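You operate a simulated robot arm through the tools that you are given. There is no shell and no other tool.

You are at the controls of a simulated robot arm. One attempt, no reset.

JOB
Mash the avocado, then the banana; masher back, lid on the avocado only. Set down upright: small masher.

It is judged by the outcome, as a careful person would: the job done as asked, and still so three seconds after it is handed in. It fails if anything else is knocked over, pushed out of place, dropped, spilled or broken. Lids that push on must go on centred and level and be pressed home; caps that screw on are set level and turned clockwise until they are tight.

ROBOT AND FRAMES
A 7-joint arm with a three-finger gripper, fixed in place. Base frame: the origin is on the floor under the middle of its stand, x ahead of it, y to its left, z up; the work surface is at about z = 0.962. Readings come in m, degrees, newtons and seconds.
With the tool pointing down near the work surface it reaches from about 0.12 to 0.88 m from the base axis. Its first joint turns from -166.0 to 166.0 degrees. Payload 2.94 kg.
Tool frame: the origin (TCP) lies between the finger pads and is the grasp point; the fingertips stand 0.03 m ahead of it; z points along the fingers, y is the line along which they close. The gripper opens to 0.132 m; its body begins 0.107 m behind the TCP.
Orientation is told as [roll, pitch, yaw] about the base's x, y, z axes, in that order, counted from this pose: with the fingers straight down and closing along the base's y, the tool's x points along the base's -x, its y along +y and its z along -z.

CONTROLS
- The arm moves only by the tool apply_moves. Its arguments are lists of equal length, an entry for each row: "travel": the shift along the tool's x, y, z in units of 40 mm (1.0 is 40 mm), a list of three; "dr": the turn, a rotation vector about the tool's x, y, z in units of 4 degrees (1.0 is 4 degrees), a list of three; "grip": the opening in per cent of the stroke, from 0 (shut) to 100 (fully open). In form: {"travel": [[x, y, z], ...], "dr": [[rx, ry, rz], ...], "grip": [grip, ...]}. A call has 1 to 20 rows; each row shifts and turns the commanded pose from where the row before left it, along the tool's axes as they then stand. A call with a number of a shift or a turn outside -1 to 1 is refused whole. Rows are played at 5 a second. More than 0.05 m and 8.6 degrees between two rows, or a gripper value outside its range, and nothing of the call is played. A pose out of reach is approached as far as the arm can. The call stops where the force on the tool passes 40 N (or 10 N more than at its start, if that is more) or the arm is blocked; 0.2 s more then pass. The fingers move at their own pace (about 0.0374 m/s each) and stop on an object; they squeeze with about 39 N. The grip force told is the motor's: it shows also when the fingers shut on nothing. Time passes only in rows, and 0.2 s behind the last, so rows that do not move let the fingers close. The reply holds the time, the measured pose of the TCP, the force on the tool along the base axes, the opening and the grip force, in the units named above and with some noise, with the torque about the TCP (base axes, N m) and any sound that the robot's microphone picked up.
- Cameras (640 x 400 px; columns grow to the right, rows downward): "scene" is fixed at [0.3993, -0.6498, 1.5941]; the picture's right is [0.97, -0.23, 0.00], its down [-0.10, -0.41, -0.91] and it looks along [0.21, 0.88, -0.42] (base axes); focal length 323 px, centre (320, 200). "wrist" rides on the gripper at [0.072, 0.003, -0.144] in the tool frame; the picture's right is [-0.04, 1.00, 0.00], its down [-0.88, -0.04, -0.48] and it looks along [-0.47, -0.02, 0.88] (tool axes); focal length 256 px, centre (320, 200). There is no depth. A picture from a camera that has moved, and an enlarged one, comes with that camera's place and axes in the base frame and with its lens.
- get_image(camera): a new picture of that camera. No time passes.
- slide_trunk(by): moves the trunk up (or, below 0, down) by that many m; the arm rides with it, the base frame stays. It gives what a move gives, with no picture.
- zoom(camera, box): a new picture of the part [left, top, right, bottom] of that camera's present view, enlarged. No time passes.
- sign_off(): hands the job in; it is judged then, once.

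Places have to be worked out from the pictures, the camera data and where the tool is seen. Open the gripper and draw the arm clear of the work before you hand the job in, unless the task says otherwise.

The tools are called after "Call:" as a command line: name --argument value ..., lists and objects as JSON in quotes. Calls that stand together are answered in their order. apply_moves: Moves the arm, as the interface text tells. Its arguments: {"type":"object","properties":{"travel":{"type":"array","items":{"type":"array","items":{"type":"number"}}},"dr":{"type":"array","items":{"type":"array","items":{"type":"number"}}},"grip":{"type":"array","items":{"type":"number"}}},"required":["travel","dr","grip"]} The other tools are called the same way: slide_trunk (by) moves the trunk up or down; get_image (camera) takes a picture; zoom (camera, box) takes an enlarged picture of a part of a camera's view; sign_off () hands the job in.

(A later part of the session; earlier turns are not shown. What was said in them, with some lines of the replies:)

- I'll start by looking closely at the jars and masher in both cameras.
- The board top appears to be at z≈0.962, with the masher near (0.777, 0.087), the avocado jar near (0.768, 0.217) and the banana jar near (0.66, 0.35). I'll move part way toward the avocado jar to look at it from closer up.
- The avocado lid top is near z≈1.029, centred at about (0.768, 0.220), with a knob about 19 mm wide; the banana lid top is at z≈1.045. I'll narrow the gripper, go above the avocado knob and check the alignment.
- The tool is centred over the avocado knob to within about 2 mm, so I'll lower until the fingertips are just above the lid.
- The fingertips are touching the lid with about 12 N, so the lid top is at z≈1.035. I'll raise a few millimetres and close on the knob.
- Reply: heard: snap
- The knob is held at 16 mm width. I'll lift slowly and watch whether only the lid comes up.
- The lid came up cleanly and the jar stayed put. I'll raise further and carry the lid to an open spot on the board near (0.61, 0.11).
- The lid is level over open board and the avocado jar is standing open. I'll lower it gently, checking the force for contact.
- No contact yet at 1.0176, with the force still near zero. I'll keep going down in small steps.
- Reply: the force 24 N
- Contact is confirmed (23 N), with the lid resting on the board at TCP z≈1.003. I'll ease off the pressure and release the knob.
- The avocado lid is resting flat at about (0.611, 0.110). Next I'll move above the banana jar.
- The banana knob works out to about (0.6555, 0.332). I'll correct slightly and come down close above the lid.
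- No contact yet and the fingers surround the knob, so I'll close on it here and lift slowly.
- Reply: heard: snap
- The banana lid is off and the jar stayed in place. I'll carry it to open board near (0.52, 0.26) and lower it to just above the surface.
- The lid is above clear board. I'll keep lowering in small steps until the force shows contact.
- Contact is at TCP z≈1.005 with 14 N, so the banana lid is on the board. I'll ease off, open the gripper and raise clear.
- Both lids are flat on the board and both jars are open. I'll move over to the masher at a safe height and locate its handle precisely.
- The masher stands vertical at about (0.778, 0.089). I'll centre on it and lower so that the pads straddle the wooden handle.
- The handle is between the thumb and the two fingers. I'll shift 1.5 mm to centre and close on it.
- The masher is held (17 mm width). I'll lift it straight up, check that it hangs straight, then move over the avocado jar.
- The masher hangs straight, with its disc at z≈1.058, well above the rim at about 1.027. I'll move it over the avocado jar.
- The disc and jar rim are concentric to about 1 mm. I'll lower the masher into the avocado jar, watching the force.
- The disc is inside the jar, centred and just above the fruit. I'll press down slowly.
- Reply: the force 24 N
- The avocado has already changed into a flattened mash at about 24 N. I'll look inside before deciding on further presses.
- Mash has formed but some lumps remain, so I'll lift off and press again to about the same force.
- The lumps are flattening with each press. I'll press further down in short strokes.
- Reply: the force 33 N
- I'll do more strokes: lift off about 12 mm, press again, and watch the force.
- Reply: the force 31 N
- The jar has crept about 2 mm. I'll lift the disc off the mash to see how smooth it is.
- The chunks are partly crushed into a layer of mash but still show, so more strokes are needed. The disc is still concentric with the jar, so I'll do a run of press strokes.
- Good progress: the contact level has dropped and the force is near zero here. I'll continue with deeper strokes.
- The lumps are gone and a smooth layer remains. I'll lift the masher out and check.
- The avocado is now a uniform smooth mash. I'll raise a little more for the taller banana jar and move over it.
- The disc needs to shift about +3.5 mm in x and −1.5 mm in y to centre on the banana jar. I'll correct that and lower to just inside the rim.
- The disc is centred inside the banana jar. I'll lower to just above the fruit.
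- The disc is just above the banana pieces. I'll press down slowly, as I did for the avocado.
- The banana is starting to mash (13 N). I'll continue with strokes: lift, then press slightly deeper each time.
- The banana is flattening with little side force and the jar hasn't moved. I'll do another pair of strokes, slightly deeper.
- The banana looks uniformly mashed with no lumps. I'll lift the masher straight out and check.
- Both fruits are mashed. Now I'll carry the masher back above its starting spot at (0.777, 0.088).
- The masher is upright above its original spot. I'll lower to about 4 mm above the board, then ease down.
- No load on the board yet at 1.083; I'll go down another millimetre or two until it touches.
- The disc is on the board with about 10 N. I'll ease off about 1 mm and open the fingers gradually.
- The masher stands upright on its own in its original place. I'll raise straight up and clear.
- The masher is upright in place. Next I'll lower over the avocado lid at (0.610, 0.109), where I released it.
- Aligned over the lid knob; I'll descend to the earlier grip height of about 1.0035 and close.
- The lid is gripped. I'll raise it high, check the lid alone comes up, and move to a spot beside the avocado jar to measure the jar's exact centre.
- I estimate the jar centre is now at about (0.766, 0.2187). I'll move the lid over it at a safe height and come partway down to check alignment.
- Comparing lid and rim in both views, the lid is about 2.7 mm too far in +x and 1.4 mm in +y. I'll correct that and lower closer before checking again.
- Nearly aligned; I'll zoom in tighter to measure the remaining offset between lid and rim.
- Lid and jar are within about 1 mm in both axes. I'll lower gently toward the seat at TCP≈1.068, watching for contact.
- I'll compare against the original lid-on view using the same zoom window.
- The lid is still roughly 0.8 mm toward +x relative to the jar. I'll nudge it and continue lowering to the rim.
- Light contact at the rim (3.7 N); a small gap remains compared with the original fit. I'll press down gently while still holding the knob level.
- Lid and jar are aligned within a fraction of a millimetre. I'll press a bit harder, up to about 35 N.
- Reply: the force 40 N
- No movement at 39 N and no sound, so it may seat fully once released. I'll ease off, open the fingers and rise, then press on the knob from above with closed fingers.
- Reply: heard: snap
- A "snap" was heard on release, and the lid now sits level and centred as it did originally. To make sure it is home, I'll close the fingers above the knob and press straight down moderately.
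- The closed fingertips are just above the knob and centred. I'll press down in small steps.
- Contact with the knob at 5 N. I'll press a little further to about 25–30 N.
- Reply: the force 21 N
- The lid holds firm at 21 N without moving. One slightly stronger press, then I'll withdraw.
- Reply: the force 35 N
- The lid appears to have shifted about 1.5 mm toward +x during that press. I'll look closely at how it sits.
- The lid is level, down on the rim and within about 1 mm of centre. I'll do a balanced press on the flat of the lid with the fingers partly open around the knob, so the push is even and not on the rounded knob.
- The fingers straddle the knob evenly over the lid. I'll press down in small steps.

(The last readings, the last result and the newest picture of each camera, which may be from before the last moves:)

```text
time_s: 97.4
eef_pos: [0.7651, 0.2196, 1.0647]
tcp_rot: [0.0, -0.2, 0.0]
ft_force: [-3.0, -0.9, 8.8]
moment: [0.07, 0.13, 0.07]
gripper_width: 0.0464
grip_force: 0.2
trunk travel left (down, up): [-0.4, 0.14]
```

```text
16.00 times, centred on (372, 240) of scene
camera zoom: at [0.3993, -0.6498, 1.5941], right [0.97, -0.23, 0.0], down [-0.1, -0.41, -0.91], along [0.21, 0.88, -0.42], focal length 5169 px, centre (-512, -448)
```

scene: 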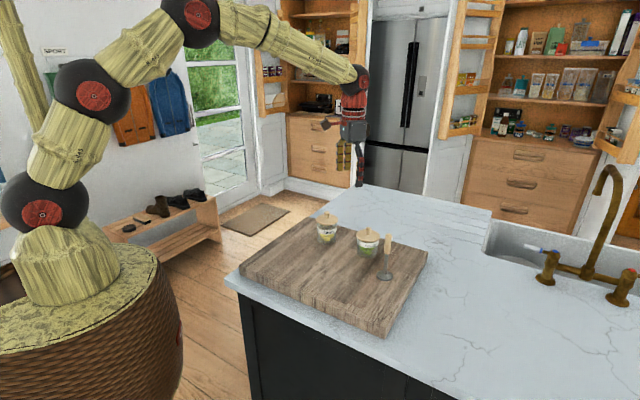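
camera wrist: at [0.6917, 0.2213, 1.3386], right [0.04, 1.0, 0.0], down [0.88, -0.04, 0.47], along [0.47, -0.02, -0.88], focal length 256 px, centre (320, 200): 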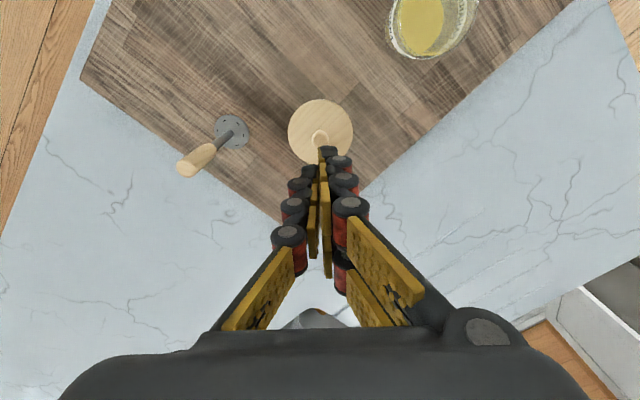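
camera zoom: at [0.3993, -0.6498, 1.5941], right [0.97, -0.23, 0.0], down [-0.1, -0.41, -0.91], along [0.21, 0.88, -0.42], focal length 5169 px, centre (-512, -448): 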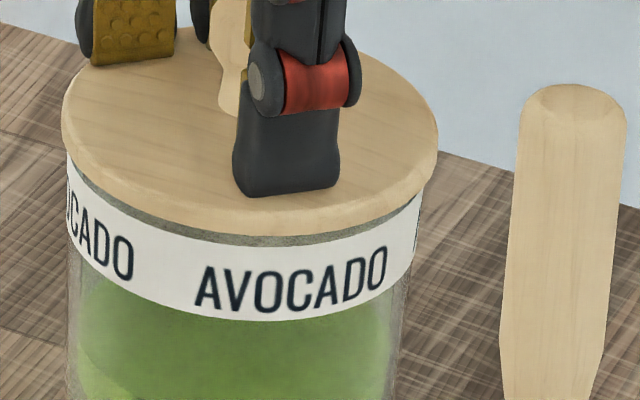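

Contact height (TCP≈1.065) matches the original seated lid height to within noise. I'll press to about 30 N to be sure.

Call:
apply_moves --travel '[[0, 0, 0.03], [0, 0, 0.03], [0, 0, 0]]' --dr '[[0, 0, 0], [0, 0, 0], [0, 0, 0]]' --grip '[35, 35, 35]'

Call:
zoom --camera "scene" --box '[352, 228, 392, 253]'

```text
time_s: 98.2
eef_pos: [0.7639, 0.2196, 1.065]
tcp_rot: [0.1, -0.3, 0.1]
ft_force: [-3.5, -1.2, 24.8]
moment: [0.1, 0.14, -0.03]
gripper_width: 0.0475
grip_force: 0.9
trunk travel left (down, up): [-0.4, 0.14]
```

```text
16.00 times, centred on (372, 240) of scene
camera zoom: at [0.3993, -0.6498, 1.5941], right [0.97, -0.23, 0.0], down [-0.1, -0.41, -0.91], along [0.21, 0.88, -0.42], focal length 5169 px, centre (-512, -448)
```

zoom: 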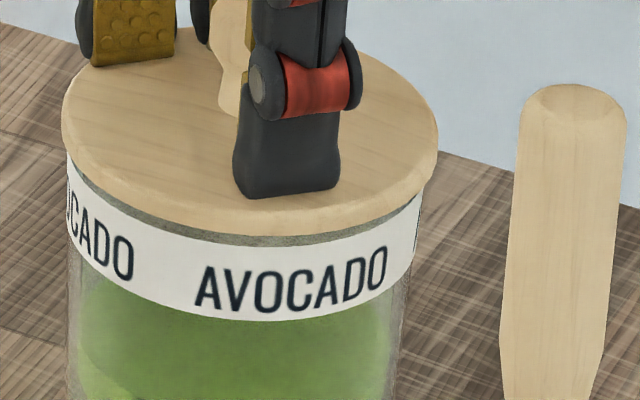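

Call:
apply_moves --travel '[[0, 0, 0.03], [0, 0, 0], [0, 0, 0]]' --dr '[[0, 0, 0], [0, 0, 0], [0, 0, 0]]' --grip '[35, 35, 35]'

Call:
apply_moves --travel '[[0, 0, -0.12], [0, 0, -0.3], [0, 0, -0.6], [0, 0, -0.9], [0, 0, -0.9], [0, 0, 0]]' --dr '[[0, 0, 0], [0, 0, 0], [0, 0, 0], [0, 0, 0], [0, 0, 0], [0, 0, 0]]' --grip '[35, 35, 35, 35, 35, 35]'

Call:
zoom --camera "scene" --box '[352, 228, 392, 253]'

Call:
zoom --camera "wrist" --box '[240, 60, 400, 220]'

```text
time_s: 99.0
eef_pos: [0.7647, 0.2188, 1.0647]
tcp_rot: [0.0, -0.4, -0.1]
ft_force: [5.0, 0.7, 35.1]
moment: [0.3, -0.07, -0.03]
gripper_width: 0.0469
grip_force: 1.0
trunk travel left (down, up): [-0.4, 0.14]
```

```text
time_s: 100.4
eef_pos: [0.7644, 0.2185, 1.1729]
tcp_rot: [0.0, 0.0, 0.0]
ft_force: [-0.3, -0.3, -0.1]
moment: [-0.01, 0.03, -0.03]
gripper_width: 0.0463
grip_force: 0.1
trunk travel left (down, up): [-0.4, 0.14]
```

```text
16.00 times, centred on (372, 240) of scene
camera zoom: at [0.3993, -0.6498, 1.5941], right [0.97, -0.23, 0.0], down [-0.1, -0.41, -0.91], along [0.21, 0.88, -0.42], focal length 5169 px, centre (-512, -448)
```

zoom: 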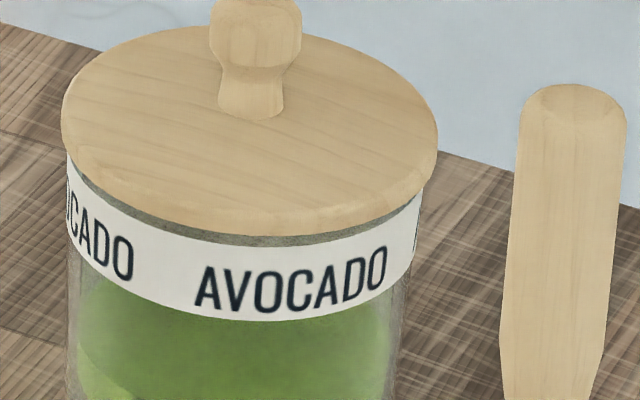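

```text
2.50 times, centred on (320, 140) of wrist
camera zoom: at [0.6925, 0.2217, 1.3161], right [0.04, 1.0, 0.0], down [0.88, -0.04, 0.47], along [0.47, -0.02, -0.88], focal length 640 px, centre (320, 350)
```

zoom: 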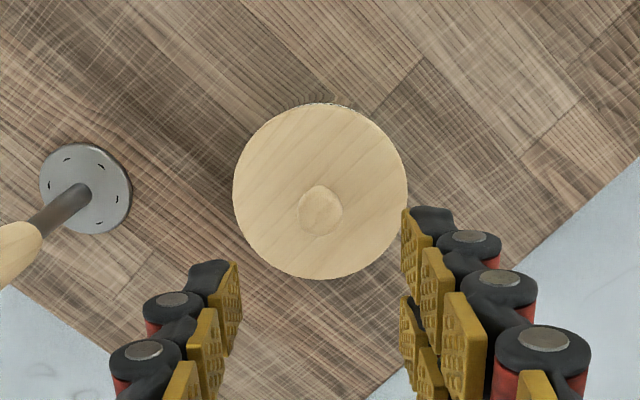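

The lid hasn't moved at 35 N: it sits level, centred and at its original height. I'll open the gripper, draw the arm clear and make a final check of everything.

Call:
apply_moves --travel '[[0, 0, -0.8], [0, 0, -0.9], [0, 0, -0.9], [0.8, 0, -0.5], [0.8, 0, -0.5], [0.8, 0, 0], [0.8, 0, 0], [0.8, 0, 0], [0.8, 0, 0], [0, 0, 0]]' --dr '[[0, 0, 0], [0, 0, 0], [0, 0, 0], [0, 0, 0], [0, 0, 0], [0, 0, 0], [0, 0, 0], [0, 0, 0], [0, 0, 0], [0, 0, 0]]' --grip '[35, 35, 35, 60, 80, 100, 100, 100, 100, 100]'

Call:
get_image --camera "scene"

Call:
zoom --camera "scene" --box '[280, 190, 420, 300]'

Call:
zoom --camera "wrist" --box '[220, 60, 480, 280]'

```text
time_s: 102.6
eef_pos: [0.5744, 0.22, 1.3168]
tcp_rot: [-0.1, 0.1, 0.1]
ft_force: [0.6, 0.3, 0.2]
moment: [-0.01, 0.02, 0.0]
gripper_width: 0.1317
grip_force: 0.1
trunk travel left (down, up): [-0.4, 0.14]
```

```text
taken
```

scene: 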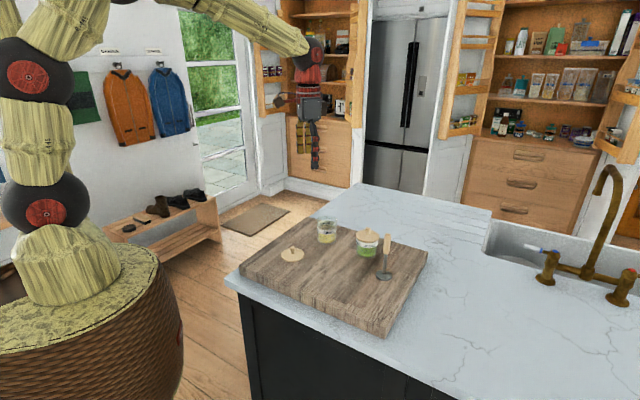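

```text
3.64 times, centred on (350, 245) of scene
camera zoom: at [0.3993, -0.6498, 1.5941], right [0.97, -0.23, 0.0], down [-0.1, -0.41, -0.91], along [0.21, 0.88, -0.42], focal length 1175 px, centre (211, 36)
```

zoom: 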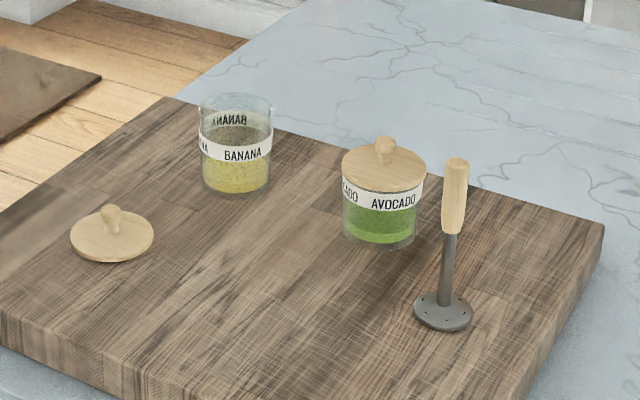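

```text
1.82 times, centred on (350, 170) of wrist
camera zoom: at [0.5017, 0.2227, 1.4602], right [0.04, 1.0, 0.0], down [0.88, -0.04, 0.47], along [0.47, -0.02, -0.88], focal length 465 px, centre (266, 254)
```

zoom: 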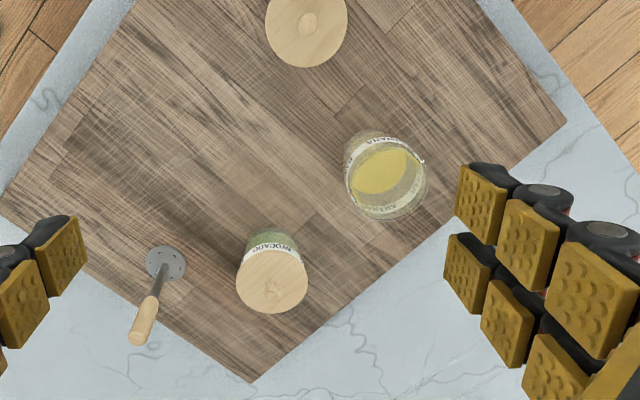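

Final check: both fruits are smooth, the masher stands upright in its original place, and the avocado lid is level and down. The banana jar is open with its lid lying flat on the board, and the arm is clear with the gripper open. I'm handing the job in.

Call:
sign_off

```text
The job is handed in.
```

I finished the job and handed it in; I haven't had the result of the judging.

- **Avocado and banana:** I mashed the avocado first, then the banana. In the last pictures both are smooth, with no lumps left.
- **Masher:** it stands upright within about 3 mm of where it started.
- **Avocado lid:** it is back on, level and centred to within about 1 mm. It stayed put under a final even press of about 35 N. There was a snap when I let go of the lid. It then slid about 1.5 mm while I pressed on its knob and ended up centred. I took it as fully home because its height matches the start to within about 1 mm.
- **Banana lid:** it is left off, lying flat on the board beside the jars.
- **Other shifts:** the avocado jar moved about 2 mm during mashing. Nothing was knocked over or spilled.

The gripper is open and the arm is clear of the board.
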